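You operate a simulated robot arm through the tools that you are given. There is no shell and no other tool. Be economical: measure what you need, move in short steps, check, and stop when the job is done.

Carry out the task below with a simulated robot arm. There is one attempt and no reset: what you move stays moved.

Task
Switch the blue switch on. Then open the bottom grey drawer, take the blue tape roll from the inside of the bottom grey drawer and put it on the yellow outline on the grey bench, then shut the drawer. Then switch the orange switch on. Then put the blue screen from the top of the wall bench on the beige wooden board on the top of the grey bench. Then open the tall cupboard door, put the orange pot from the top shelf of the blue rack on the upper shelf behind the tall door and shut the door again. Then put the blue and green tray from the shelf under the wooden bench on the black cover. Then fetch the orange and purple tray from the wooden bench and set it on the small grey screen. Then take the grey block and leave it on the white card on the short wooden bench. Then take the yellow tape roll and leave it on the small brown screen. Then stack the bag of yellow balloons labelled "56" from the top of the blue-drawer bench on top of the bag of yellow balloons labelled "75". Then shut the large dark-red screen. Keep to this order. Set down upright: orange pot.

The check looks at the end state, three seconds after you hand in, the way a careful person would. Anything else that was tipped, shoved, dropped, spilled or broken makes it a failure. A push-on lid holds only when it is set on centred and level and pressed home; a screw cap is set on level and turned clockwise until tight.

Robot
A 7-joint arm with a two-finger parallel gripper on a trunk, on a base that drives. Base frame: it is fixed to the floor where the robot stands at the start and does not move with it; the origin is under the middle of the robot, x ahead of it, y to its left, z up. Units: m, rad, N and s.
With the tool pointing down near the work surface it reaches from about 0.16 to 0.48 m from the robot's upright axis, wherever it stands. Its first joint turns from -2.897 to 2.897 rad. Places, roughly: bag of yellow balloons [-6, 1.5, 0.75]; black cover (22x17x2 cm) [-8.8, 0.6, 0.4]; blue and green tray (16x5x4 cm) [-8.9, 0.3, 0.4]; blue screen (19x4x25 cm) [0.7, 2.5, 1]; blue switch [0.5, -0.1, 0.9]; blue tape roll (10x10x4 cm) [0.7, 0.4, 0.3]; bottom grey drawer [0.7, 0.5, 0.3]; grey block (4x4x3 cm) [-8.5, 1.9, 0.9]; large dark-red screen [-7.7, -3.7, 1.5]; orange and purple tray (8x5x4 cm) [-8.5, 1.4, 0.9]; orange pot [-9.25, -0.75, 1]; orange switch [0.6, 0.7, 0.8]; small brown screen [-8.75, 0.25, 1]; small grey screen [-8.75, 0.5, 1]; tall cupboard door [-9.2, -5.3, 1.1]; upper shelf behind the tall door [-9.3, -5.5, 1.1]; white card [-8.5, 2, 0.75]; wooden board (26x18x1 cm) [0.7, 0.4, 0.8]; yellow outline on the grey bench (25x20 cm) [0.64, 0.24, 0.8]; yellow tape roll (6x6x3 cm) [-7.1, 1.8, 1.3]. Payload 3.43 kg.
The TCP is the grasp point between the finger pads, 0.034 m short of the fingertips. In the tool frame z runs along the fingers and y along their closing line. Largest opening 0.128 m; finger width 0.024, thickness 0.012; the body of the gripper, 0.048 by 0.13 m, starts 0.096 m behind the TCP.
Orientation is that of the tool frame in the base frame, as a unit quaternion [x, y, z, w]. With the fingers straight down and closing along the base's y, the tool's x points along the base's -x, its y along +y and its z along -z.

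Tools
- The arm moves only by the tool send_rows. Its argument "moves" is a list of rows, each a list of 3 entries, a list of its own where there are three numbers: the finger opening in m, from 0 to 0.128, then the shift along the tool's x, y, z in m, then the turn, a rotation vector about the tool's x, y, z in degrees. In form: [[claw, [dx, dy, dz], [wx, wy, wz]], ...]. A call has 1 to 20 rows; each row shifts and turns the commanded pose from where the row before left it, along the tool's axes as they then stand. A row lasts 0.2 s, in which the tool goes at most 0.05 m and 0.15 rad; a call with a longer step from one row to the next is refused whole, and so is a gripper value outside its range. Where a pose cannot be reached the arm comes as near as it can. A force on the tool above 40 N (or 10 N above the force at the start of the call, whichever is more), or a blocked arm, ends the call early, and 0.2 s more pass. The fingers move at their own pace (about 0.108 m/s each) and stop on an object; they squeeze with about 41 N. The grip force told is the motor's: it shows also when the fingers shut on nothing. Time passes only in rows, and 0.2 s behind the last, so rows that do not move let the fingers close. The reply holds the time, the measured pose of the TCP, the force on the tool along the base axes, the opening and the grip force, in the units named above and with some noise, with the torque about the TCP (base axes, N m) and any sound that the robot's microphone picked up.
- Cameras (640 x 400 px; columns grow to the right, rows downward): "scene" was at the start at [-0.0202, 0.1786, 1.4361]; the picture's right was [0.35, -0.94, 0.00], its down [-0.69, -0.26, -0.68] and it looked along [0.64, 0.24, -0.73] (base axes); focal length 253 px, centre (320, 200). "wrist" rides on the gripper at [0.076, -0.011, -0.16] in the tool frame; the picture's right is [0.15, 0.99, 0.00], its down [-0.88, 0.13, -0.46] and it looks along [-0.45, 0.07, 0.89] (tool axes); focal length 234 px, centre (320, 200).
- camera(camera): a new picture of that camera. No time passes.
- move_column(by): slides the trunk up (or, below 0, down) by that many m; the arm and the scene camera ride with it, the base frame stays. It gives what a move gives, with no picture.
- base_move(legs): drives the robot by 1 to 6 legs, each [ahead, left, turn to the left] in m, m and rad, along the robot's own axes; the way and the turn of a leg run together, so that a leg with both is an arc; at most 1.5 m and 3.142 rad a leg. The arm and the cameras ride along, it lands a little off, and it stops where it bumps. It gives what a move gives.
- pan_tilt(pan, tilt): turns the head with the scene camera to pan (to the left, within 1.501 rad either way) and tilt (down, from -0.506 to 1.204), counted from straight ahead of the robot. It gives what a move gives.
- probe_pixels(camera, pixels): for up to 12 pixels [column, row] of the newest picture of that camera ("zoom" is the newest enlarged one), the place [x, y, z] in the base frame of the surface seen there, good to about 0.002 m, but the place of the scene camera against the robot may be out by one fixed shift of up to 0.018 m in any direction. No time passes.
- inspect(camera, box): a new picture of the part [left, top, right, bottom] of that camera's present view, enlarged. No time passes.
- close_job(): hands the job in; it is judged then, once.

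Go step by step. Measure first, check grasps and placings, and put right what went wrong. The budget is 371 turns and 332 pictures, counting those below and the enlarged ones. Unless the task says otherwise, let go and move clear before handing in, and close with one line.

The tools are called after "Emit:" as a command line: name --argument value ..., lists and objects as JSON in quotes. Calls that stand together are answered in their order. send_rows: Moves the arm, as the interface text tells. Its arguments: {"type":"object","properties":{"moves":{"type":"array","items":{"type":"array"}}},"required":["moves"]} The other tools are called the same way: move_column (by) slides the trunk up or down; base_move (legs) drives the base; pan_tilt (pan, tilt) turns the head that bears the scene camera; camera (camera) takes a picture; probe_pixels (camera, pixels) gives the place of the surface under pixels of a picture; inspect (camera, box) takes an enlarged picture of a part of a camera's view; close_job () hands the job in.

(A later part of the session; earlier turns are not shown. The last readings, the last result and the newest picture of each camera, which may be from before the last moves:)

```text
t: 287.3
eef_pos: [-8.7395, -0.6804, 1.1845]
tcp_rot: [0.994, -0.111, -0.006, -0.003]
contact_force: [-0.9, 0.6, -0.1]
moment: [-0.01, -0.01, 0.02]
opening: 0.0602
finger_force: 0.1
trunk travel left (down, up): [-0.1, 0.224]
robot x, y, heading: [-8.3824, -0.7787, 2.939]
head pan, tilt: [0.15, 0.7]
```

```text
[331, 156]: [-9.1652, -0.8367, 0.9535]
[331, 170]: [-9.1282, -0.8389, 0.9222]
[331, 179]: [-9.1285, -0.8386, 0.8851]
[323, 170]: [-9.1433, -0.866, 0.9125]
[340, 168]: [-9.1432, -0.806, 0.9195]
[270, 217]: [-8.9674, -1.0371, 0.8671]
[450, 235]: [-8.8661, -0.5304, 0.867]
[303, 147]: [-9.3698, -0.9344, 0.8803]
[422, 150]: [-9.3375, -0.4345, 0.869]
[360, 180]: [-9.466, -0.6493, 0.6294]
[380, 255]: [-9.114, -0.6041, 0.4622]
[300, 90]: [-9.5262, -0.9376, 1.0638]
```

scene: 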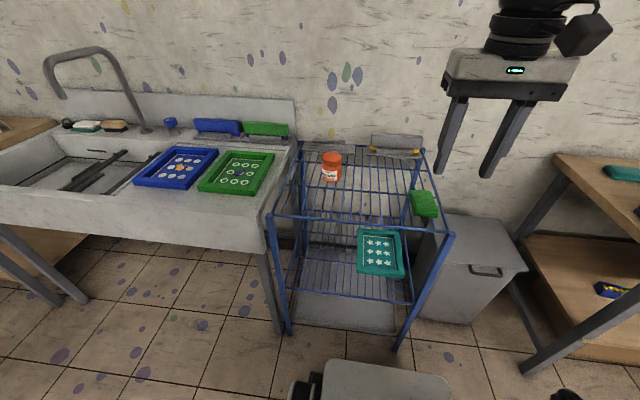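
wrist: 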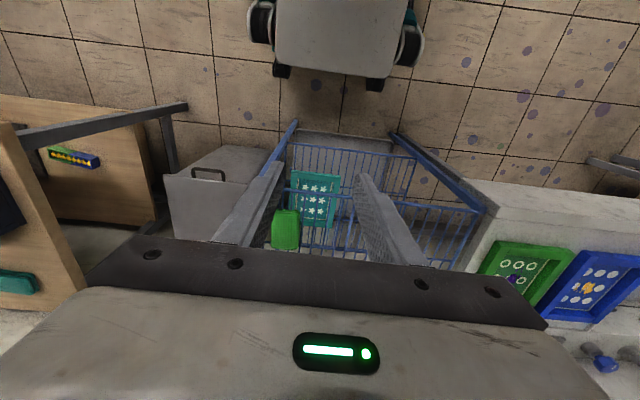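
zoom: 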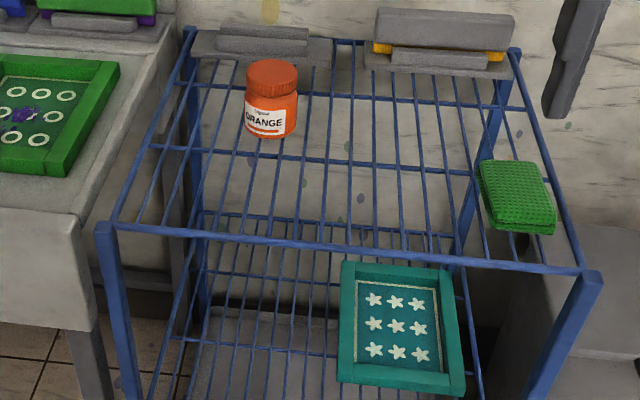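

The pot is about 6 cm wide and 9 cm tall at (-9.16,-0.83), z 0.86–0.945. I'll approach with the tool 60° from vertical, which also suits the cupboard shelf. First I'll line up the base and tilt the tool.

Emit:
base_move --legs '[[0.1, 0.225, 0.0]]'

Emit:
send_rows --moves '[[0.1, [0, 0, 0], [0, -7.5, 0]], [0.1, [0, 0, 0], [0, -7.5, 0]], [0.1, [0, 0, 0], [0, -7.5, 0]], [0.1, [0, 0, 0], [0, -7.5, 0]], [0.1, [0, 0, 0], [0, -7.5, 0]], [0.1, [0, 0, 0], [0, -7.5, 0]], [0.1, [0, 0, 0], [0, -7.5, 0]], [0.1, [0, 0, 0], [0, -7.5, 0]]]'

Emit:
camera --camera "wrist"

```text
t: 290.1
eef_pos: [-8.883, -0.8822, 1.1856]
tcp_rot: [0.994, -0.109, -0.006, -0.002]
contact_force: [0.3, -0.9, -0.5]
moment: [0.02, -0.01, -0.02]
opening: 0.06
finger_force: 0.1
trunk travel left (down, up): [-0.1, 0.224]
robot x, y, heading: [-8.5288, -0.9778, 2.935]
head pan, tilt: [0.15, 0.7]
```

```text
t: 291.9
eef_pos: [-8.8838, -0.8813, 1.1848]
tcp_rot: [0.857, -0.093, -0.504, -0.057]
contact_force: [-0.1, 0.0, -1.3]
moment: [-0.04, -0.03, 0.01]
opening: 0.1001
finger_force: 0.0
trunk travel left (down, up): [-0.1, 0.224]
robot x, y, heading: [-8.526, -0.9792, 2.932]
head pan, tilt: [0.15, 0.7]
```

```text
245 pictures are left
```

wrist: 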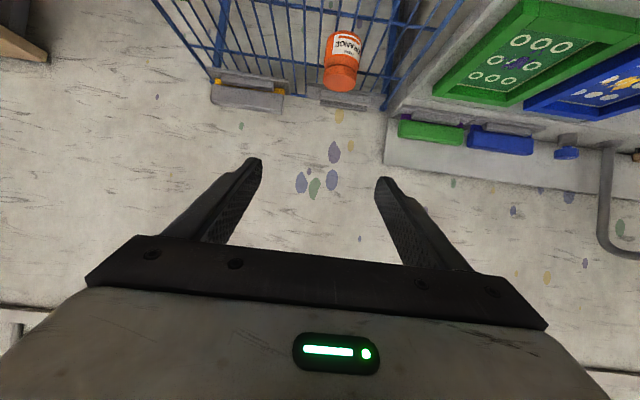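

Emit:
inspect --camera "wrist" --box '[280, 0, 400, 110]'

Emit:
probe_pixels --camera "wrist" --pixels '[[341, 86], [340, 72], [327, 78], [356, 78], [343, 50], [329, 50], [360, 50], [345, 33], [341, 66], [310, 60], [300, 20]]'

```text
3.64 times, centred on (340, 55) of wrist
```

zoom: 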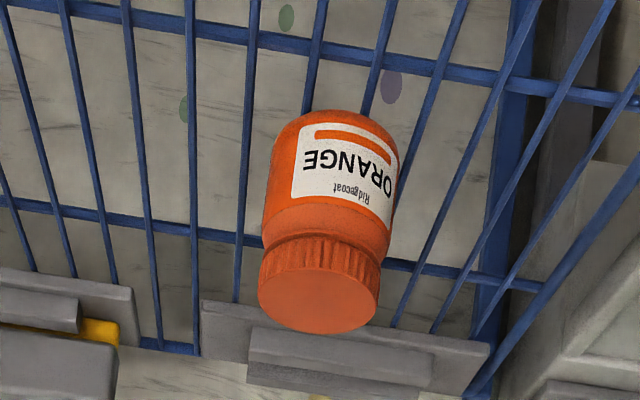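

```text
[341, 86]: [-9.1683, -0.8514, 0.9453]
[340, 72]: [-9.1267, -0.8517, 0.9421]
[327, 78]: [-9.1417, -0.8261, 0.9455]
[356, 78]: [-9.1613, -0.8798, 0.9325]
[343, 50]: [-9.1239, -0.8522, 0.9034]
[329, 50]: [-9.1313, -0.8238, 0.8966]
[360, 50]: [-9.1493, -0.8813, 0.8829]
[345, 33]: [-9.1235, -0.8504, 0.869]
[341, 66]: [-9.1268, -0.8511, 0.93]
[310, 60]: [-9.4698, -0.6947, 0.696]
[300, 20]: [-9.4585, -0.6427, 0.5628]
```

From the wrist camera, the pot centre is (-9.150,-0.851), z 0.862–0.945. I'll go to a standoff 0.1 m short along the tool axis.

Emit:
send_rows --moves '[[0.1, [0.03, 0.0073, 0.035], [0, 0, 0]], [0.1, [0.03, 0.0073, 0.035], [0, 0, 0]], [0.1, [0.03, 0.0073, 0.035], [0, 0, 0]], [0.1, [0.025, 0.0073, 0.04], [0, 0, 0]], [0.1, [0, 0, 0.045], [0, 0, 0]], [0.1, [0, 0, 0.045], [0, 0, 0]], [0.1, [0, 0, 0.03], [0, 0, 0]], [0.1, [0, 0, 0], [0, 0, 0]]]'

Emit:
camera --camera "wrist"

```text
t: 293.7
eef_pos: [-9.0947, -0.8638, 0.9879]
tcp_rot: [0.857, -0.093, -0.504, -0.056]
contact_force: [0.1, 0.4, 0.0]
moment: [-0.03, -0.01, 0.02]
opening: 0.0998
finger_force: 0.0
out of reach, approached as far as the arm can: row 2, 3, 4
trunk travel left (down, up): [-0.1, 0.224]
robot x, y, heading: [-8.5237, -0.9813, 2.938]
head pan, tilt: [0.15, 0.7]
```

```text
243 pictures are left
```

wrist: 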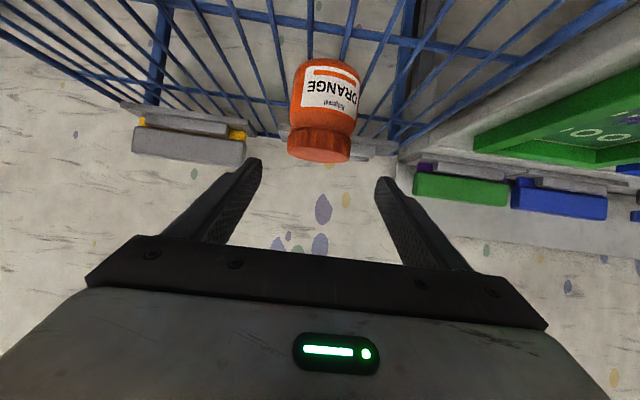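

Emit:
send_rows --moves '[[0.1, [0.025, 0, 0], [0, 0, 0]], [0.1, [0.02, 0, 0.0], [0, 0, 0]], [0.1, [0, 0, 0.03], [0, 0, 0]], [0.1, [0, 0, 0.03], [0, 0, 0]], [0.1, [0, 0, 0.025], [0, 0, 0]], [0.1, [0, 0, 0], [0, 0, 0]]]'

Emit:
camera --camera "wrist"

```text
t: 295.1
eef_pos: [-9.1462, -0.8512, 0.9077]
tcp_rot: [0.857, -0.095, -0.503, -0.058]
contact_force: [-0.5, 0.5, 0.5]
moment: [0.01, 0.02, 0.0]
opening: 0.1001
finger_force: 0.1
trunk travel left (down, up): [-0.1, 0.224]
robot x, y, heading: [-8.5272, -0.9768, 2.931]
head pan, tilt: [0.15, 0.7]
```

```text
242 pictures are left
```

wrist: 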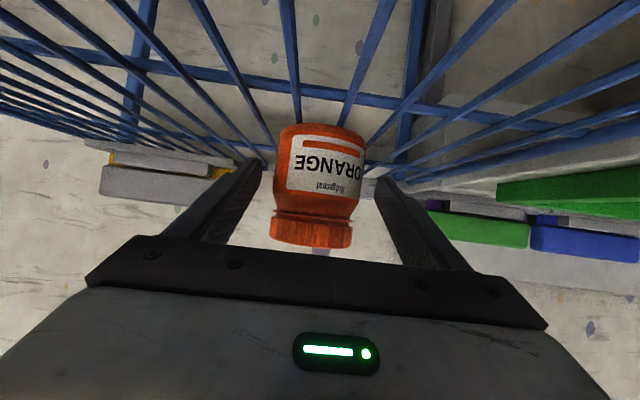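

The pot is between the fingers. Close and lift.

Emit:
send_rows --moves '[[0.0, [0, 0, 0], [0, 0, 0]], [0.0, [0, 0, 0], [0, 0, 0]], [0.0, [0, 0, 0], [0, 0, 0]], [0.0, [0, 0, 0], [0, 0, 0]]]'

Emit:
send_rows --moves '[[0.0, [-0.026, 0, -0.0146], [0, 0, 0]], [0.0, [-0.026, 0, -0.0146], [0, 0, 0]], [0.0, [-0.026, 0, -0.0146], [0, 0, 0]], [0.0, [-0.026, 0, -0.0146], [0, 0, 0]], [0.0, [-0.026, 0, -0.0146], [0, 0, 0]], [0.0, [0, 0, 0], [0, 0, 0]]]'

Emit:
camera --camera "wrist"

```text
t: 296.1
eef_pos: [-9.1448, -0.8517, 0.9083]
tcp_rot: [0.857, -0.094, -0.503, -0.057]
contact_force: [-0.2, 0.6, 0.1]
moment: [0.03, 0.08, -0.07]
opening: 0.0684
finger_force: 40.9
trunk travel left (down, up): [-0.1, 0.224]
robot x, y, heading: [-8.5253, -0.979, 2.935]
head pan, tilt: [0.15, 0.7]
```

```text
t: 297.5
eef_pos: [-9.1449, -0.8503, 1.0588]
tcp_rot: [0.858, -0.094, -0.502, -0.057]
contact_force: [0.4, -0.8, -1.8]
moment: [0.02, -0.03, -0.01]
opening: 0.0687
finger_force: 40.7
trunk travel left (down, up): [-0.1, 0.224]
robot x, y, heading: [-8.5273, -0.983, 2.937]
head pan, tilt: [0.15, 0.7]
```

```text
241 pictures are left
```

wrist: 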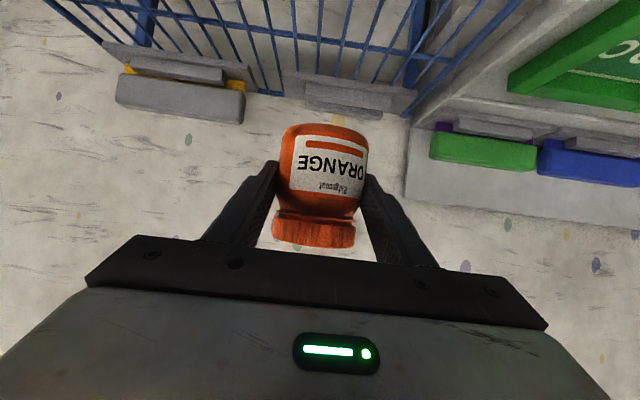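

The pot is held, but I need an empty gripper to open the cupboard door. I'll set it back in the same spot, open the door first, and return for it.

Emit:
send_rows --moves '[[0.0, [0.026, 0, 0.0146], [0, 0, 0]], [0.0, [0.026, 0, 0.0146], [0, 0, 0]], [0.0, [0.026, 0, 0.0146], [0, 0, 0]], [0.0, [0.026, 0, 0.0146], [0, 0, 0]], [0.0, [0.0255, 0, 0.0145], [0, 0, 0]], [0.0, [0, 0, 0], [0, 0, 0]]]'

Emit:
send_rows --moves '[[0.1, [0, 0, 0], [0, 0, 0]], [0.1, [0, 0, 0], [0, 0, 0]], [0.1, [0, 0, -0.04], [0, 0, 0]], [0.1, [0, 0, -0.045], [0, 0, 0]], [0.1, [0, 0, -0.045], [0, 0, 0]], [0.1, [-0.03, 0, -0.03], [0, 0, 0]], [0.1, [-0.03, 0, -0.03], [0, 0, 0]]]'

Emit:
camera --camera "wrist"

```text
t: 298.9
eef_pos: [-9.1458, -0.8518, 0.9087]
tcp_rot: [0.857, -0.094, -0.503, -0.058]
contact_force: [0.1, 0.2, -3.3]
moment: [-0.01, -0.04, 0.02]
opening: 0.0686
finger_force: 41.0
trunk travel left (down, up): [-0.1, 0.224]
robot x, y, heading: [-8.528, -0.9798, 2.939]
head pan, tilt: [0.15, 0.7]
```

```text
t: 300.5
eef_pos: [-9.0121, -0.8824, 1.0545]
tcp_rot: [0.858, -0.094, -0.502, -0.057]
contact_force: [-0.5, 0.9, -0.7]
moment: [0.02, -0.01, -0.03]
opening: 0.1001
finger_force: 0.0
trunk travel left (down, up): [-0.1, 0.224]
robot x, y, heading: [-8.5264, -0.9779, 2.936]
head pan, tilt: [0.15, 0.7]
```

```text
240 pictures are left
```

wrist: 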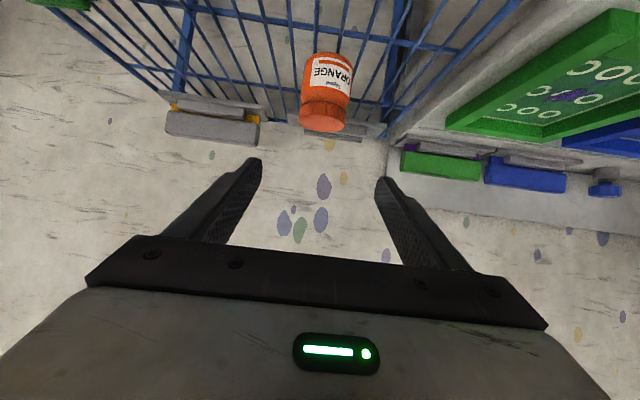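

The pot is standing as before. I'll back up, turn along the aisle toward the cupboard and look.

Emit:
base_move --legs '[[-0.17, 0.0, 0.0], [0.0, 0.0, 1.565], [1.5, 0.0, 0.0]]'

Emit:
pan_tilt --pan 0.1 --tilt 0.4

Emit:
camera --camera "scene"

```text
t: 312.9
eef_pos: [-8.7768, -2.9622, 1.0547]
tcp_rot: [0.675, 0.538, -0.397, 0.313]
contact_force: [-1.2, -0.4, 0.2]
moment: [-0.02, -0.01, -0.01]
opening: 0.0998
finger_force: 0.1
trunk travel left (down, up): [-0.1, 0.224]
robot x, y, heading: [-8.6786, -2.481, -1.783]
head pan, tilt: [0.15, 0.7]
```

```text
t: 313.7
eef_pos: [-8.7769, -2.9622, 1.0544]
tcp_rot: [0.674, 0.538, -0.397, 0.314]
contact_force: [-0.3, 0.2, -0.1]
moment: [0.01, 0.03, 0.0]
opening: 0.0999
finger_force: 0.1
trunk travel left (down, up): [-0.1, 0.224]
robot x, y, heading: [-8.6772, -2.4772, -1.781]
head pan, tilt: [0.099, 0.4]
```

```text
239 pictures are left
```

scene: 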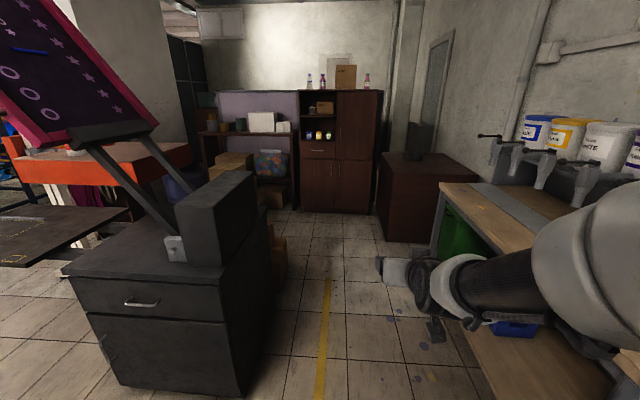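

Emit:
inspect --camera "scene" --box '[280, 60, 400, 220]'

Emit:
probe_pixels --camera "scene" --pixels '[[336, 92], [377, 95], [375, 160], [335, 160], [355, 130], [320, 130], [300, 210], [370, 212], [300, 92], [385, 235], [275, 300], [440, 260]]'

```text
2.50 times, centred on (340, 140) of scene
```

zoom: 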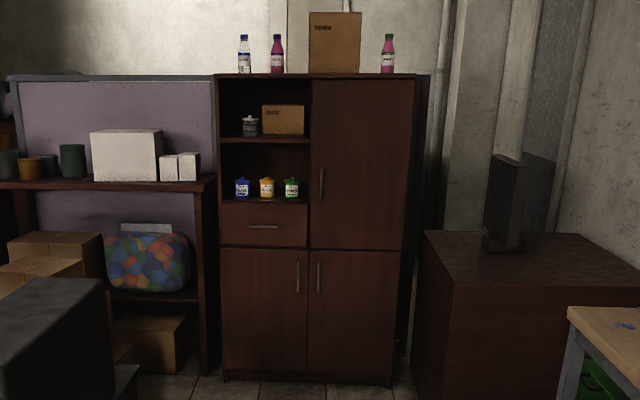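

```text
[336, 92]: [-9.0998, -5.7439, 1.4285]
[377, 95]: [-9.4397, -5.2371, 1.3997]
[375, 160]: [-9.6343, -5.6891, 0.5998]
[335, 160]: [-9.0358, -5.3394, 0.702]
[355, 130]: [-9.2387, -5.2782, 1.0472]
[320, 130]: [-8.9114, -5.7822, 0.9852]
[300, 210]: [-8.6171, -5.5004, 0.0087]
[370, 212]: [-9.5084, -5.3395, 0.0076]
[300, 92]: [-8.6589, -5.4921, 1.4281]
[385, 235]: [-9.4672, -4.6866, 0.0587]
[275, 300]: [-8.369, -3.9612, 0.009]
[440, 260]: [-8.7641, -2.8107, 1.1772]
```

The tall door is the upper right one: its handle is on its left edge (zoom 321,185) and the hinge at u≈-8.13. I'll drive up in front of it.

Emit:
base_move --legs '[[0.0, 0.11, 0.0], [1.5, 0.0, 0.0], [0.3, 0.0, 0.0]]'

Emit:
pan_tilt --pan 0.0 --tilt 0.4

Emit:
camera --camera "scene"

Emit:
camera --camera "wrist"

```text
t: 324.0
eef_pos: [-9.0287, -4.7434, 1.0549]
tcp_rot: [0.671, 0.542, -0.395, 0.317]
contact_force: [0.5, 0.7, 0.5]
moment: [-0.01, 0.0, 0.0]
opening: 0.1
finger_force: 0.0
trunk travel left (down, up): [-0.1, 0.224]
robot x, y, heading: [-8.9354, -4.2582, -1.776]
head pan, tilt: [0.099, 0.4]
```

```text
t: 324.7
eef_pos: [-9.0272, -4.7446, 1.0535]
tcp_rot: [0.672, 0.542, -0.395, 0.316]
contact_force: [0.7, -0.1, 0.5]
moment: [-0.04, -0.02, 0.0]
opening: 0.0998
finger_force: 0.0
trunk travel left (down, up): [-0.1, 0.224]
robot x, y, heading: [-8.9314, -4.2596, -1.768]
head pan, tilt: [0.0, 0.4]
```

```text
237 pictures are left
```

scene: 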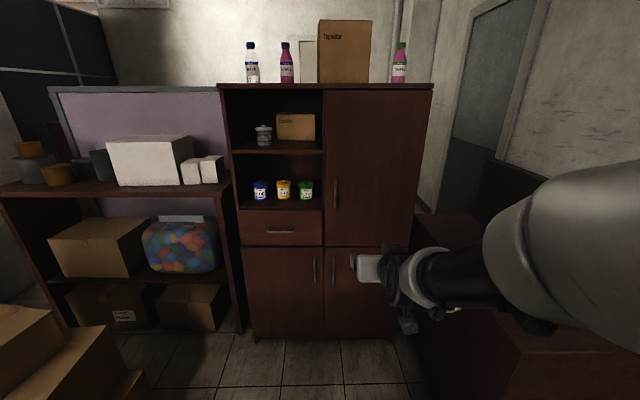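

```text
236 pictures are left
```

wrist: 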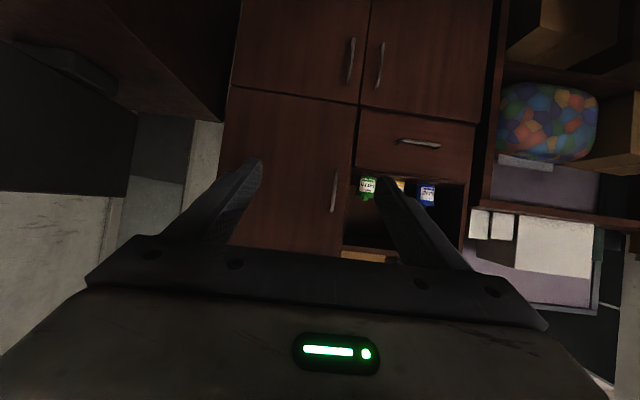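

Emit:
probe_pixels --camera "wrist" --pixels '[[336, 175], [334, 190], [333, 205], [337, 168], [345, 190], [300, 190], [240, 95], [360, 108], [352, 150], [290, 230]]'

Emit:
probe_pixels --camera "scene" --pixels '[[336, 180], [336, 190], [336, 206], [324, 95], [324, 200], [428, 92], [415, 215], [415, 250], [325, 243], [480, 330], [380, 180]]'

```text
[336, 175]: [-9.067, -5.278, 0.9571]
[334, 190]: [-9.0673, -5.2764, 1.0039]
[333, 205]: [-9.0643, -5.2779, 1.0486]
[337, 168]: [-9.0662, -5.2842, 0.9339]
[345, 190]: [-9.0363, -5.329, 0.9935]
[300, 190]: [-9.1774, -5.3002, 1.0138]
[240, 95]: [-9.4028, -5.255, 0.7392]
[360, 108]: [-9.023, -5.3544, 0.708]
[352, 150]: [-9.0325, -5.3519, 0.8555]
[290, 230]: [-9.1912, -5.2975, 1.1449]
```

```text
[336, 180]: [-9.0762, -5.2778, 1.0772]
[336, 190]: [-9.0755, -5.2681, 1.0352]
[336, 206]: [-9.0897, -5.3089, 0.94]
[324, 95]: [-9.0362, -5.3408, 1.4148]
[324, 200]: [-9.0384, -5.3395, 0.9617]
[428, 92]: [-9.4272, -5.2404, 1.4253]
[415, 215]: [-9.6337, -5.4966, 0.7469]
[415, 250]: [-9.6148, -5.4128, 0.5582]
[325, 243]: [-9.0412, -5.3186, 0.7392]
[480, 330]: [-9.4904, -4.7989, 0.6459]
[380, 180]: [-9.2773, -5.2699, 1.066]
```

Emit:
probe_pixels --camera "scene" --pixels '[[140, 375], [120, 330], [60, 320], [100, 390], [240, 325], [228, 330]]'

```text
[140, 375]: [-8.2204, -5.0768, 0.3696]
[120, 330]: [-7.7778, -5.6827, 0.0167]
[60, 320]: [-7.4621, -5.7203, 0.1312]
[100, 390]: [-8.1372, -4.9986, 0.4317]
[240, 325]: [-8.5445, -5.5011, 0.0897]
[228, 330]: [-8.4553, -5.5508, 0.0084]
```

Clear on both sides. I'll drive 0.40 m ahead and 0.07 m left.

Emit:
base_move --legs '[[0.4, 0.067, -0.01]]'

Emit:
camera --camera "wrist"

```text
t: 327.2
eef_pos: [-9.047, -5.1516, 1.0548]
tcp_rot: [0.674, 0.539, -0.396, 0.315]
contact_force: [0.4, 0.0, 0.4]
moment: [0.0, -0.03, -0.02]
opening: 0.1
finger_force: 0.0
trunk travel left (down, up): [-0.1, 0.224]
robot x, y, heading: [-8.9529, -4.6676, -1.78]
head pan, tilt: [0.0, 0.4]
```

```text
235 pictures are left
```

wrist: 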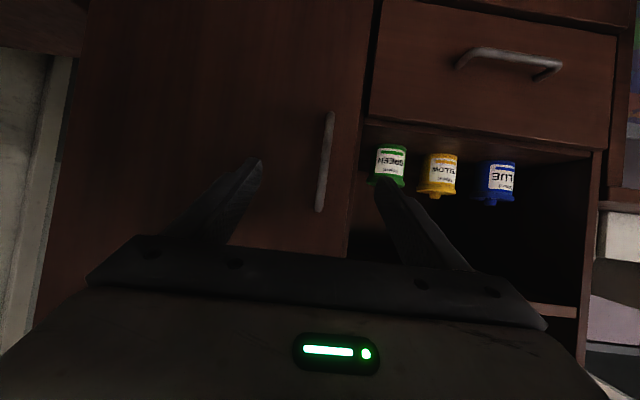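

Emit:
send_rows --moves '[[0.05, [-0.005, 0.004, 0.03], [0, 0, 0]], [0.05, [-0.005, 0.004, 0.03], [0, 0, 0]], [0.05, [0, 0, 0.03], [0, 0, 0]], [0.05, [0, 0, 0.025], [0, 0, 0]], [0.05, [0, 0, 0.015], [0, 0, 0]], [0.05, [0, 0, 0.0], [0, 0, 0]]]'

Emit:
camera --camera "wrist"

```text
t: 328.6
eef_pos: [-9.0663, -5.269, 1.0006]
tcp_rot: [0.673, 0.539, -0.396, 0.315]
contact_force: [-0.8, -0.2, -0.2]
moment: [0.02, 0.0, 0.03]
opening: 0.0501
finger_force: 0.1
trunk travel left (down, up): [-0.1, 0.224]
robot x, y, heading: [-8.9513, -4.6715, -1.78]
head pan, tilt: [0.0, 0.4]
```

```text
234 pictures are left
```

wrist: 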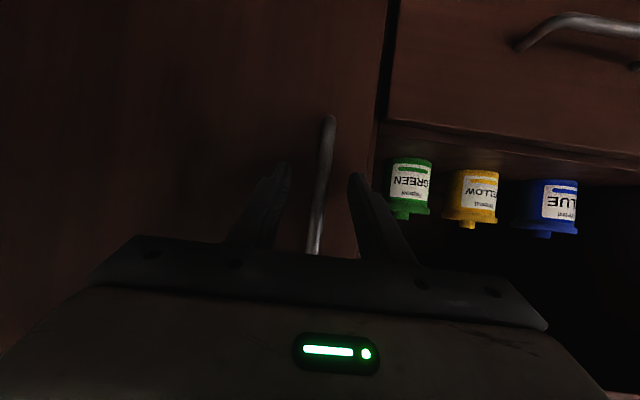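

The handle bar is between the fingers. Closing.

Emit:
send_rows --moves '[[0.0, [0, 0, 0], [0, 0, 0]], [0.0, [0, 0, 0], [0, 0, 0]], [0.0, [0, 0, 0], [0, 0, 0]], [0.0, [0, 0, 0], [0, 0, 0]]]'

```text
t: 329.6
eef_pos: [-9.0643, -5.2689, 1.0003]
tcp_rot: [0.673, 0.539, -0.397, 0.315]
contact_force: [5.0, -1.1, -0.3]
moment: [-0.33, -0.47, 0.11]
opening: 0.0119
finger_force: 45.3
trunk travel left (down, up): [-0.1, 0.224]
robot x, y, heading: [-8.9518, -4.6666, -1.779]
head pan, tilt: [0.0, 0.4]
```

Gripped. I'll pull the door along its arc by driving back and slightly right in two legs.

Emit:
base_move --legs '[[-0.0945, -0.0243, 0.0], [-0.085, -0.048, 0.0]]'

Emit:
camera --camera "scene"

```text
t: 331.5
eef_pos: [-9.1019, -5.0793, 1.0003]
tcp_rot: [0.673, 0.537, -0.398, 0.315]
contact_force: [-2.4, -0.1, -2.3]
moment: [-0.42, -0.26, -0.17]
opening: 0.0115
finger_force: 44.8
trunk travel left (down, up): [-0.1, 0.224]
robot x, y, heading: [-8.9783, -4.4766, -1.779]
head pan, tilt: [0.0, 0.4]
```

```text
233 pictures are left
```

scene: 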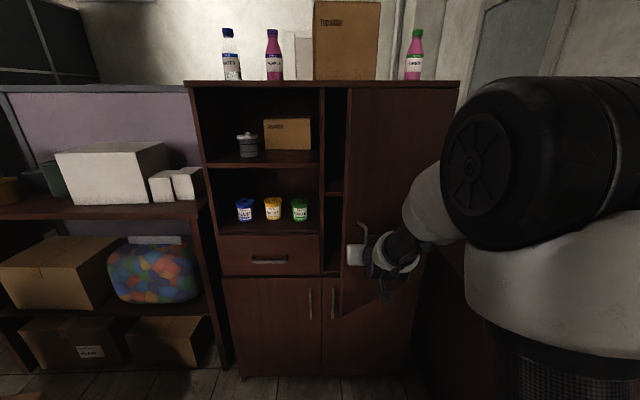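

The door is about 30° open. I'll rotate the tool with it about the handle, then continue the arc.

Emit:
send_rows --moves '[[0.0, [0, 0, 0], [-6.98, 0, -3.92]], [0.0, [0, 0, 0], [-6.98, 0, -3.92]], [0.0, [0, 0, 0], [-6.98, 0, -3.92]]]'

Emit:
base_move --legs '[[-0.07, -0.068, 0.0], [-0.05, -0.084, 0.0]]'

Emit:
camera --camera "scene"

```text
t: 332.3
eef_pos: [-9.1074, -5.0777, 1.0012]
tcp_rot: [0.552, 0.663, -0.324, 0.388]
contact_force: [-17.2, -7.8, -3.7]
moment: [-0.84, -0.35, -0.41]
opening: 0.0119
finger_force: 44.4
trunk travel left (down, up): [-0.1, 0.224]
robot x, y, heading: [-8.9788, -4.4753, -1.783]
head pan, tilt: [0.0, 0.4]
```

```text
t: 334.6
eef_pos: [-9.2188, -4.9405, 1.001]
tcp_rot: [0.551, 0.664, -0.325, 0.387]
contact_force: [-3.1, -3.6, -4.3]
moment: [-0.4, -0.42, -0.1]
opening: 0.0118
finger_force: 44.8
trunk travel left (down, up): [-0.1, 0.224]
robot x, y, heading: [-9.0958, -4.3386, -1.785]
head pan, tilt: [0.0, 0.4]
stopped in leg 2: the force on the tool passed its limit at 42 N (the readings are from after the stop); the commanded pose is now the measured one
```

```text
232 pictures are left
```

scene: 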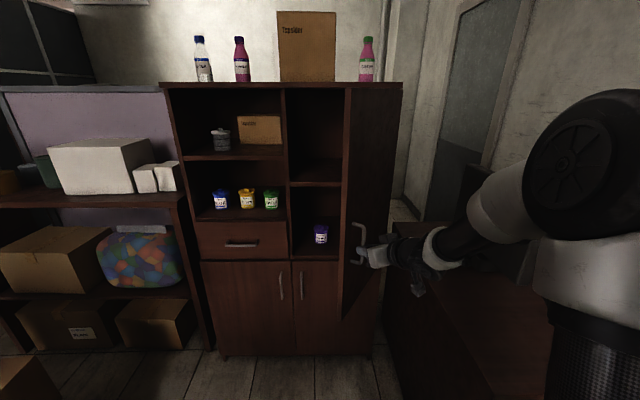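

About 57° open and the shelves are visible. I'll swing it further with the arm.

Emit:
send_rows --moves '[[0.0, [0.0074, -0.0192, -0.0131], [-3.5, 0, -1.96]], [0.0, [0.0074, -0.0192, -0.0131], [-3.5, 0, -1.96]], [0.0, [0.0074, -0.0192, -0.0131], [-3.5, 0, -1.96]], [0.0, [0.0074, -0.0192, -0.0131], [-3.5, 0, -1.96]], [0.0, [0, 0, 0], [0, 0, 0]]]'

Emit:
camera --camera "scene"

```text
t: 335.4
eef_pos: [-9.2701, -4.911, 1.0005]
tcp_rot: [0.48, 0.717, -0.282, 0.42]
contact_force: [5.3, 7.4, 6.3]
moment: [0.22, -0.17, 0.03]
opening: 0.0119
finger_force: 45.0
trunk travel left (down, up): [-0.1, 0.224]
robot x, y, heading: [-9.0945, -4.3372, -1.784]
head pan, tilt: [0.0, 0.4]
stopped in row 3: the force on the tool passed its limit at 41 N (the readings are from after the stop); the commanded pose is now the measured one
```

```text
231 pictures are left
```

scene: 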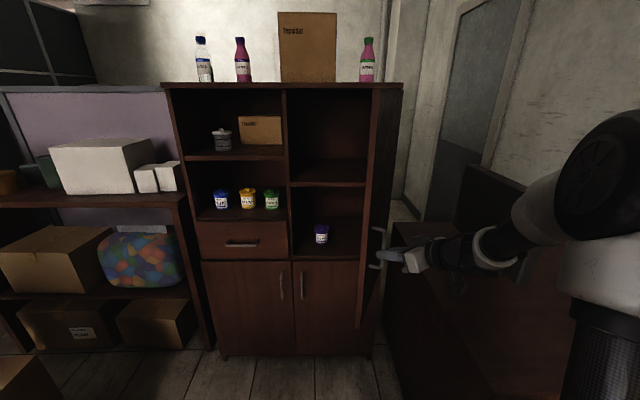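

About 70° open. I'll let go, back off and come round the door's edge to push it from the inside.

Emit:
send_rows --moves '[[0.05, [0, 0, 0], [0, 0, 0]], [0.05, [0, 0, 0], [0, 0, 0]], [0.05, [0, 0, -0.035], [0, 0, 0]], [0.05, [0, 0, -0.035], [0, 0, 0]], [0.05, [0, 0, -0.04], [0, 0, 0]], [0.0, [-0.0056, 0.0436, 0.01], [0, 0, 0]], [0.0, [-0.0056, 0.0436, 0.01], [0, 0, 0]], [0.0, [-0.0056, 0.0436, 0.01], [0, 0, 0]], [0.0, [-0.0056, 0.0436, 0.01], [0, 0, 0]], [0.0, [-0.0056, 0.0436, 0.01], [0, 0, 0]], [0, [0, 0, 0], [6.98, 0, 3.91]], [0, [0, 0, 0], [6.98, 0, 3.91]], [0, [0, 0, 0], [6.98, 0, 3.91]], [0, [0, 0, 0], [6.98, 0, 3.91]], [0, [0, 0, 0], [6.98, 0, 3.91]], [0, [0, 0, 0], [6.98, 0, 3.91]], [0, [0, 0, 0], [6.98, 0, 3.91]], [0, [0, 0, 0], [6.98, 0, 3.91]]]'

Emit:
camera --camera "scene"

```text
t: 338.5
eef_pos: [-9.079, -4.8057, 0.9955]
tcp_rot: [0.719, 0.548, -0.287, 0.319]
contact_force: [-0.6, 0.4, -0.8]
moment: [-0.05, 0.01, 0.02]
opening: 0.0001
finger_force: 32.6
out of reach, approached as far as the arm can: row 11, 12
trunk travel left (down, up): [-0.1, 0.224]
robot x, y, heading: [-9.0968, -4.3369, -1.783]
head pan, tilt: [0.0, 0.4]
stopped in row 15: the arm was blocked; the commanded pose is now the measured one
```

```text
230 pictures are left
```

scene: 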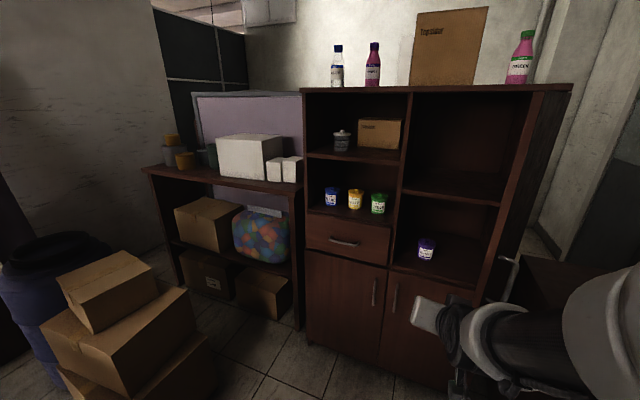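

The arm got near a joint limit but the tool is clear and aimed forward. I'll move inside the door's edge and push right.

Emit:
send_rows --moves '[[0, [-0.0269, -0.0073, 0.0308], [0, 0, 0]], [0, [-0.0269, -0.0073, 0.0308], [0, 0, 0]], [0, [-0.0269, -0.0073, 0.0308], [0, 0, 0]], [0, [-0.0269, -0.0073, 0.0308], [0, 0, 0]], [0, [-0.0026, -0.0377, -0.0054], [0, 0, 0]], [0, [-0.0026, -0.0377, -0.0054], [0, 0, 0]], [0, [-0.0026, -0.0377, -0.0054], [0, 0, 0]], [0, [-0.0026, -0.0377, -0.0054], [0, 0, 0]], [0, [-0.0026, -0.0377, -0.0054], [0, 0, 0]], [0, [-0.0026, -0.0377, -0.0054], [0, 0, 0]]]'

Emit:
camera --camera "scene"

```text
t: 340.7
eef_pos: [-9.3624, -4.9008, 1.0031]
tcp_rot: [0.715, 0.549, -0.293, 0.319]
contact_force: [-0.2, 0.6, 0.0]
moment: [0.0, 0.02, -0.05]
opening: 0.0001
finger_force: 32.6
trunk travel left (down, up): [-0.1, 0.224]
robot x, y, heading: [-9.0957, -4.3346, -1.782]
head pan, tilt: [0.0, 0.4]
```

```text
229 pictures are left
```

scene: 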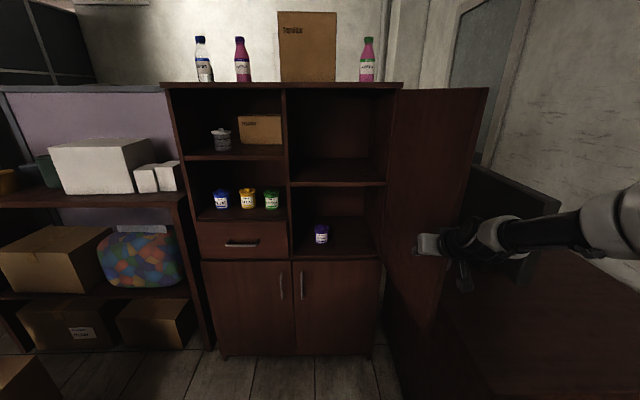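

The door is wide open. I'll measure the upper shelf.

Emit:
probe_pixels --camera "scene" --pixels '[[340, 185], [340, 178], [335, 165], [370, 182], [300, 184], [340, 95], [340, 88], [340, 150], [288, 130], [388, 130], [485, 92], [400, 92]]'

Emit:
inspect --camera "scene" --box '[270, 70, 500, 270]'

```text
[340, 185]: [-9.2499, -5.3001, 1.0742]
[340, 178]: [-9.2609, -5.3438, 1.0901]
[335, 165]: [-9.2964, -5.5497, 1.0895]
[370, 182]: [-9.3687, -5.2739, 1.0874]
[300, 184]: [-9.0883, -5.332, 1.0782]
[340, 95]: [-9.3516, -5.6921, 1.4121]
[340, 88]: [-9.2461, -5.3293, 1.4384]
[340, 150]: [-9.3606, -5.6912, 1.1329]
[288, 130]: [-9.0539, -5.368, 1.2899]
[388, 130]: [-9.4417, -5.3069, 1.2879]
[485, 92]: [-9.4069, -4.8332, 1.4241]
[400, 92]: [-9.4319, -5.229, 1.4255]
```

```text
2.00 times, centred on (385, 170) of scene
```

zoom: 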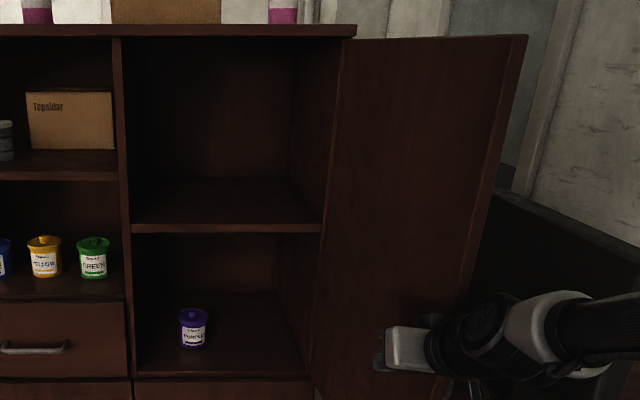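

The door stands at about 98°, and the shelf is at z≈1.08 with its front edge centre near (-9.25,-5.30). I'll withdraw the arm, restore its orientation, and return to the rack for the pot.

Emit:
send_rows --moves '[[0.05, [0.0157, 0.025, -0.033], [0, 0, 0]], [0.05, [0.0157, 0.025, -0.033], [0, 0, 0]], [0.05, [0.0157, 0.025, -0.033], [0, 0, 0]], [0.05, [0.0157, 0.025, -0.033], [0, 0, 0]], [0.1, [0, 0, 0], [2.8, -4.95, -2.8]], [0.1, [0, 0, 0], [2.8, -4.95, -2.8]], [0.1, [0, 0, 0], [0, 0, 0]]]'

Emit:
base_move --legs '[[-1.2, 0.15, 0.0]]'

Emit:
camera --camera "scene"

```text
t: 342.3
eef_pos: [-9.2436, -4.7827, 1.0533]
tcp_rot: [0.676, 0.538, -0.395, 0.313]
contact_force: [-0.6, -1.0, 0.6]
moment: [-0.02, -0.01, 0.04]
opening: 0.1003
finger_force: 0.1
out of reach, approached as far as the arm can: row 6
trunk travel left (down, up): [-0.1, 0.224]
robot x, y, heading: [-9.0926, -4.3364, -1.777]
head pan, tilt: [0.0, 0.4]
```

```text
t: 348.5
eef_pos: [-8.8485, -3.6333, 1.0516]
tcp_rot: [0.674, 0.54, -0.392, 0.315]
contact_force: [0.1, -1.2, -0.7]
moment: [0.0, 0.01, 0.0]
opening: 0.0997
finger_force: 0.0
trunk travel left (down, up): [-0.1, 0.224]
robot x, y, heading: [-8.6976, -3.1876, -1.773]
head pan, tilt: [0.0, 0.4]
```

```text
227 pictures are left
```

scene: 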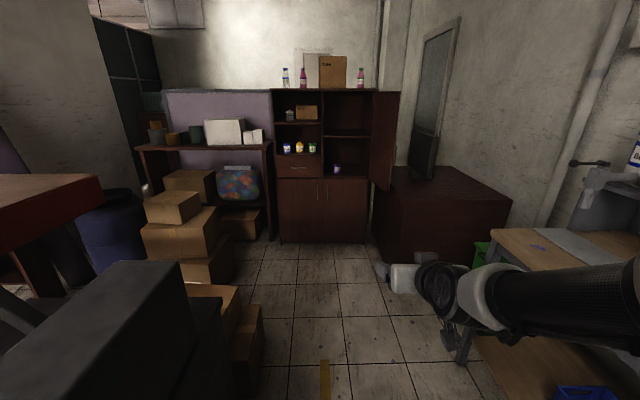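

The door stays open. I'll reverse down the aisle, turn to the rack, and approach the pot.

Emit:
base_move --legs '[[0.0, -0.13, 0.0], [-1.5, 0.0, -0.009], [-0.7, 0.0, 0.0], [0.0, 0.0, -1.57]]'

Emit:
pan_tilt --pan 0.1 --tilt 0.7

Emit:
camera --camera "scene"

Emit:
camera --camera "wrist"

```text
t: 364.8
eef_pos: [-8.8174, -0.8543, 1.0515]
tcp_rot: [0.858, -0.1, -0.5, -0.058]
contact_force: [-0.4, 0.3, 0.1]
moment: [-0.02, 0.0, 0.01]
opening: 0.1001
finger_force: 0.1
trunk travel left (down, up): [-0.1, 0.224]
robot x, y, heading: [-8.377, -1.0027, 2.926]
head pan, tilt: [0.0, 0.4]
```

```text
t: 365.6
eef_pos: [-8.8171, -0.8536, 1.0512]
tcp_rot: [0.859, -0.1, -0.499, -0.058]
contact_force: [-0.5, -0.2, -0.6]
moment: [-0.04, 0.0, 0.02]
opening: 0.1001
finger_force: 0.2
trunk travel left (down, up): [-0.1, 0.224]
robot x, y, heading: [-8.3747, -1.0033, 2.924]
head pan, tilt: [0.099, 0.7]
```

```text
226 pictures are left
```

scene: 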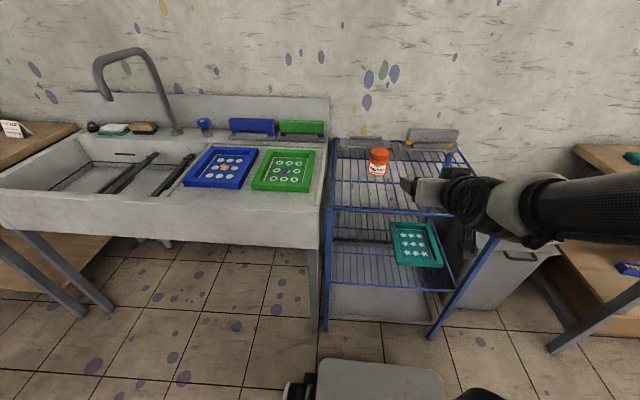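

```text
225 pictures are left
```

wrist: 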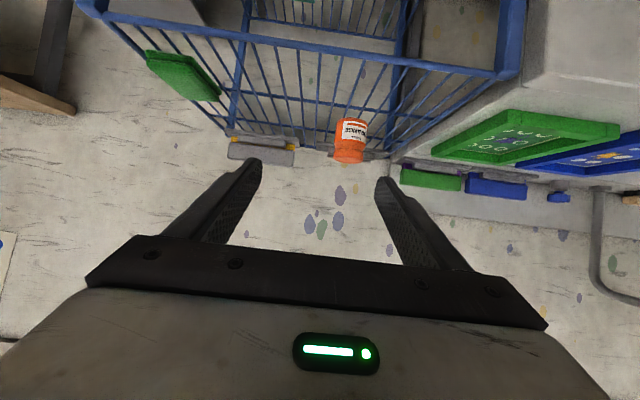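

Emit:
base_move --legs '[[0.12, 0.0, 0.0]]'

Emit:
camera --camera "wrist"

```text
t: 366.8
eef_pos: [-8.935, -0.8274, 1.0528]
tcp_rot: [0.859, -0.1, -0.499, -0.058]
contact_force: [-0.2, -0.5, 0.4]
moment: [-0.03, -0.02, 0.01]
opening: 0.0999
finger_force: 0.1
trunk travel left (down, up): [-0.1, 0.224]
robot x, y, heading: [-8.4884, -0.9789, 2.924]
head pan, tilt: [0.099, 0.7]
```

```text
224 pictures are left
```

wrist: 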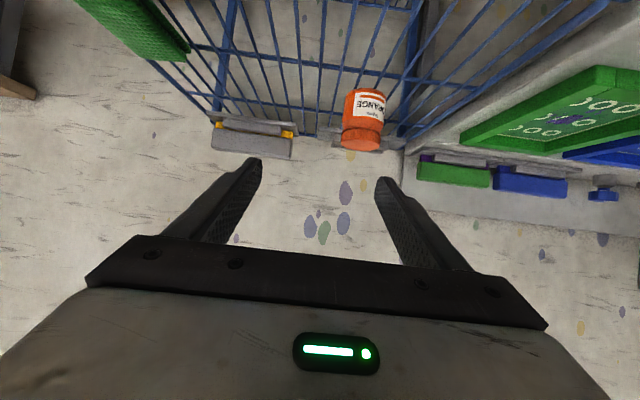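

Emit:
probe_pixels --camera "wrist" --pixels '[[366, 100], [344, 140], [380, 143], [362, 136], [362, 147], [345, 108], [384, 112]]'

```text
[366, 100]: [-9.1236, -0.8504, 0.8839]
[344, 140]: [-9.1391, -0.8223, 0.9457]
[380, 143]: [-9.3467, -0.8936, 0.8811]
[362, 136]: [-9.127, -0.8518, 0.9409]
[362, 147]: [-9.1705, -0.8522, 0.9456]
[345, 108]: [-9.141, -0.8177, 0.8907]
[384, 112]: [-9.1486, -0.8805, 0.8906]
```

The pot hasn't moved. Aligning laterally, then advancing along the tool axis and closing.

Emit:
send_rows --moves '[[0.1, [0.0132, 0.036, 0], [0, 0, 0]], [0.1, [0.0132, 0.036, 0], [0, 0, 0]], [0.1, [0, 0, 0.04], [0, 0, 0]], [0.1, [0, 0, 0.04], [0, 0, 0]], [0.1, [0, 0, 0.04], [0, 0, 0]], [0.1, [0, 0, 0.04], [0, 0, 0]], [0.1, [0, 0, 0.04], [0, 0, 0]], [0.1, [0, 0, 0.035], [0, 0, 0]], [0.1, [0, 0, 0.01], [0, 0, 0]], [0.1, [0, 0, 0], [0, 0, 0]]]'

Emit:
camera --camera "wrist"

```text
t: 369.0
eef_pos: [-9.167, -0.8486, 0.9203]
tcp_rot: [0.859, -0.099, -0.499, -0.057]
contact_force: [-0.6, -0.9, -0.4]
moment: [-0.03, 0.03, 0.0]
opening: 0.1
finger_force: 0.0
out of reach, approached as far as the arm can: row 1, 2
trunk travel left (down, up): [-0.1, 0.224]
robot x, y, heading: [-8.4896, -0.9779, 2.925]
head pan, tilt: [0.099, 0.7]
```

```text
223 pictures are left
```

wrist: 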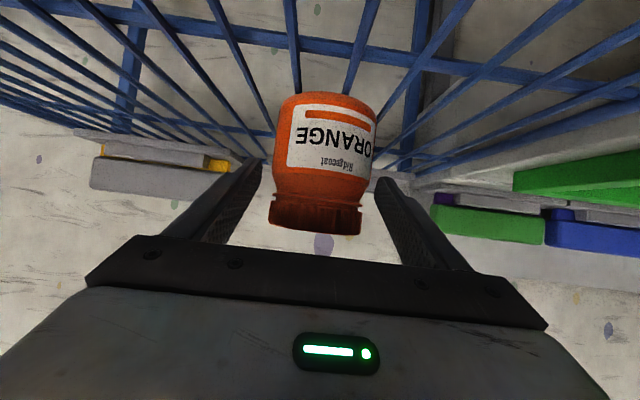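

Emit:
send_rows --moves '[[0.1, [0.0207, 0, -0.0125], [0, 0, 0]], [0.1, [0, 0, 0], [0, 0, 0]], [0.0, [0, 0, 0], [0, 0, 0]], [0.0, [0, 0, 0], [0, 0, 0]], [0.0, [0, 0, 0], [0, 0, 0]]]'

Emit:
send_rows --moves '[[0.0, [-0.026, 0, -0.0146], [0, 0, 0]], [0.0, [-0.026, 0, -0.0146], [0, 0, 0]], [0.0, [-0.026, 0, -0.0146], [0, 0, 0]], [0.0, [-0.026, 0, -0.0146], [0, 0, 0]], [0.0, [-0.026, 0, -0.0146], [0, 0, 0]], [0.0, [0.01, 0, -0.04], [0, 0, 0]], [0.0, [0.01, 0, -0.04], [0, 0, 0]], [0.0, [0, 0, 0], [0, 0, 0]]]'

Emit:
camera --camera "wrist"

```text
t: 370.2
eef_pos: [-9.1466, -0.8525, 0.9089]
tcp_rot: [0.858, -0.099, -0.5, -0.058]
contact_force: [0.3, 0.8, 0.2]
moment: [0.11, -0.01, -0.06]
opening: 0.0687
finger_force: 41.2
trunk travel left (down, up): [-0.1, 0.224]
robot x, y, heading: [-8.491, -0.9805, 2.929]
head pan, tilt: [0.099, 0.7]
```

```text
t: 372.0
eef_pos: [-9.0709, -0.869, 1.0802]
tcp_rot: [0.859, -0.1, -0.499, -0.058]
contact_force: [-0.9, 0.0, -1.7]
moment: [-0.01, -0.05, -0.01]
opening: 0.0684
finger_force: 40.5
trunk travel left (down, up): [-0.1, 0.224]
robot x, y, heading: [-8.49, -0.9773, 2.931]
head pan, tilt: [0.099, 0.7]
```

```text
222 pictures are left
```

wrist: 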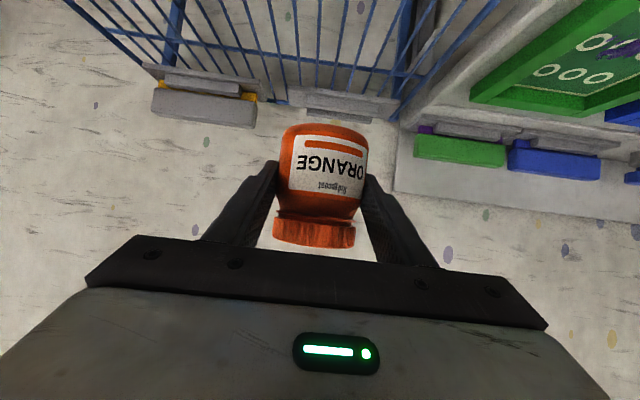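

The pot is held. Driving back to the cupboard.

Emit:
base_move --legs '[[-0.17, 0.0, 0.0], [0.0, 0.0, 1.57], [1.5, 0.0, 0.0], [1.5, 0.0, 0.0], [0.3, 0.1, 0.0]]'

Emit:
pan_tilt --pan 0.0 --tilt 0.4

Emit:
camera --camera "scene"

Emit:
camera --camera "wrist"

```text
t: 393.2
eef_pos: [-9.0747, -4.8367, 1.0791]
tcp_rot: [0.678, 0.535, -0.395, 0.312]
contact_force: [0.1, -0.4, -2.1]
moment: [0.02, -0.02, -0.02]
opening: 0.0688
finger_force: 40.8
trunk travel left (down, up): [-0.1, 0.224]
robot x, y, heading: [-8.9655, -4.2521, -1.788]
head pan, tilt: [0.099, 0.7]
```

```text
t: 394.0
eef_pos: [-9.0754, -4.8369, 1.0794]
tcp_rot: [0.678, 0.536, -0.394, 0.312]
contact_force: [-0.1, 0.2, -1.8]
moment: [0.05, 0.0, 0.02]
opening: 0.0684
finger_force: 40.8
trunk travel left (down, up): [-0.1, 0.224]
robot x, y, heading: [-8.9622, -4.2581, -1.786]
head pan, tilt: [0.0, 0.4]
```

```text
221 pictures are left
```

scene: 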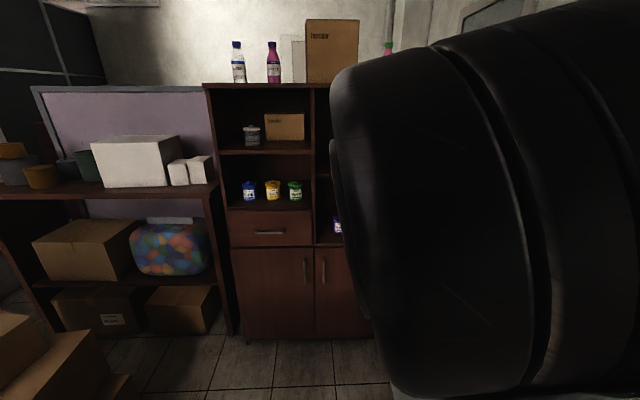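

```text
220 pictures are left
```

wrist: 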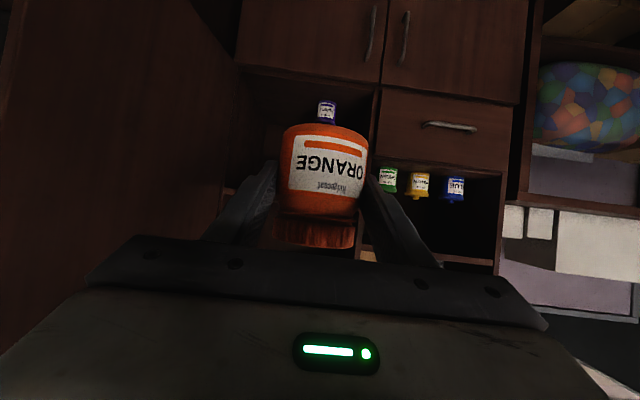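

I'll raise the trunk 0.1 m so the pot clears the shelf, then look with the wrist camera.

Emit:
move_column --by 0.11

Emit:
camera --camera "wrist"

Emit:
camera --camera "scene"

```text
t: 395.4
eef_pos: [-9.075, -4.8369, 1.1898]
tcp_rot: [0.679, 0.535, -0.395, 0.311]
contact_force: [0.3, -0.5, -1.9]
moment: [0.0, -0.03, 0.02]
opening: 0.0684
finger_force: 40.9
trunk travel left (down, up): [-0.21, 0.114]
robot x, y, heading: [-8.9646, -4.2579, -1.786]
head pan, tilt: [0.0, 0.4]
```

```text
219 pictures are left
```

wrist: 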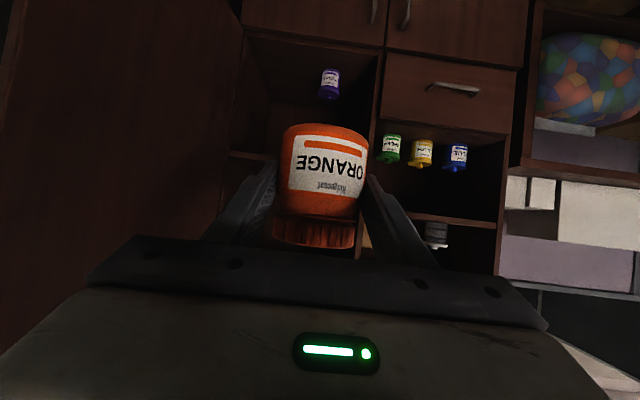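

```text
218 pictures are left
```

scene: 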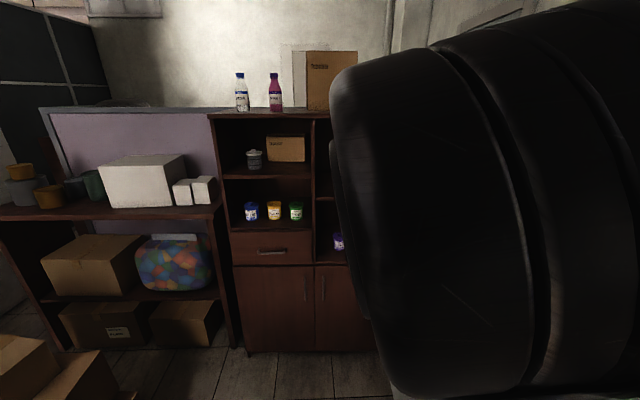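

Emit:
probe_pixels --camera "wrist" --pixels '[[240, 153], [240, 157], [262, 158], [240, 170], [245, 180], [235, 130], [375, 130], [378, 190], [222, 190], [232, 170]]'

Emit:
inspect --camera "wrist" --box '[180, 100, 300, 220]'

```text
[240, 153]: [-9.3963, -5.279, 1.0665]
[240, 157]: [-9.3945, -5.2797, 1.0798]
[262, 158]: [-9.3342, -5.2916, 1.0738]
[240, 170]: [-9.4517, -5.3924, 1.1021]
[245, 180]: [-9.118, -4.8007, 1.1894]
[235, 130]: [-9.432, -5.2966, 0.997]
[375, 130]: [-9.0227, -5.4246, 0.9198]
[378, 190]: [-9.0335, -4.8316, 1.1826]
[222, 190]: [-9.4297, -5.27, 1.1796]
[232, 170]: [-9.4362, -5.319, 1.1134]
```

```text
3.33 times, centred on (240, 160) of wrist
```

zoom: 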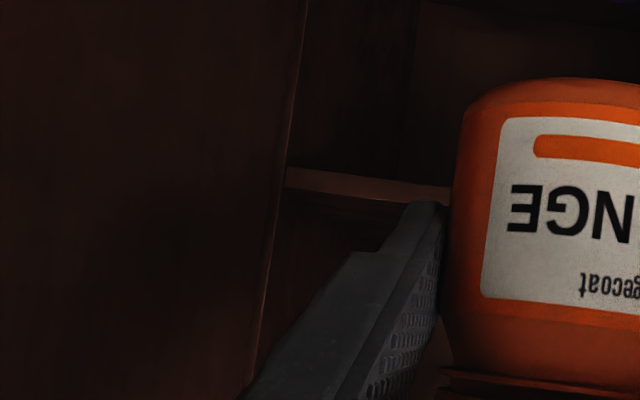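

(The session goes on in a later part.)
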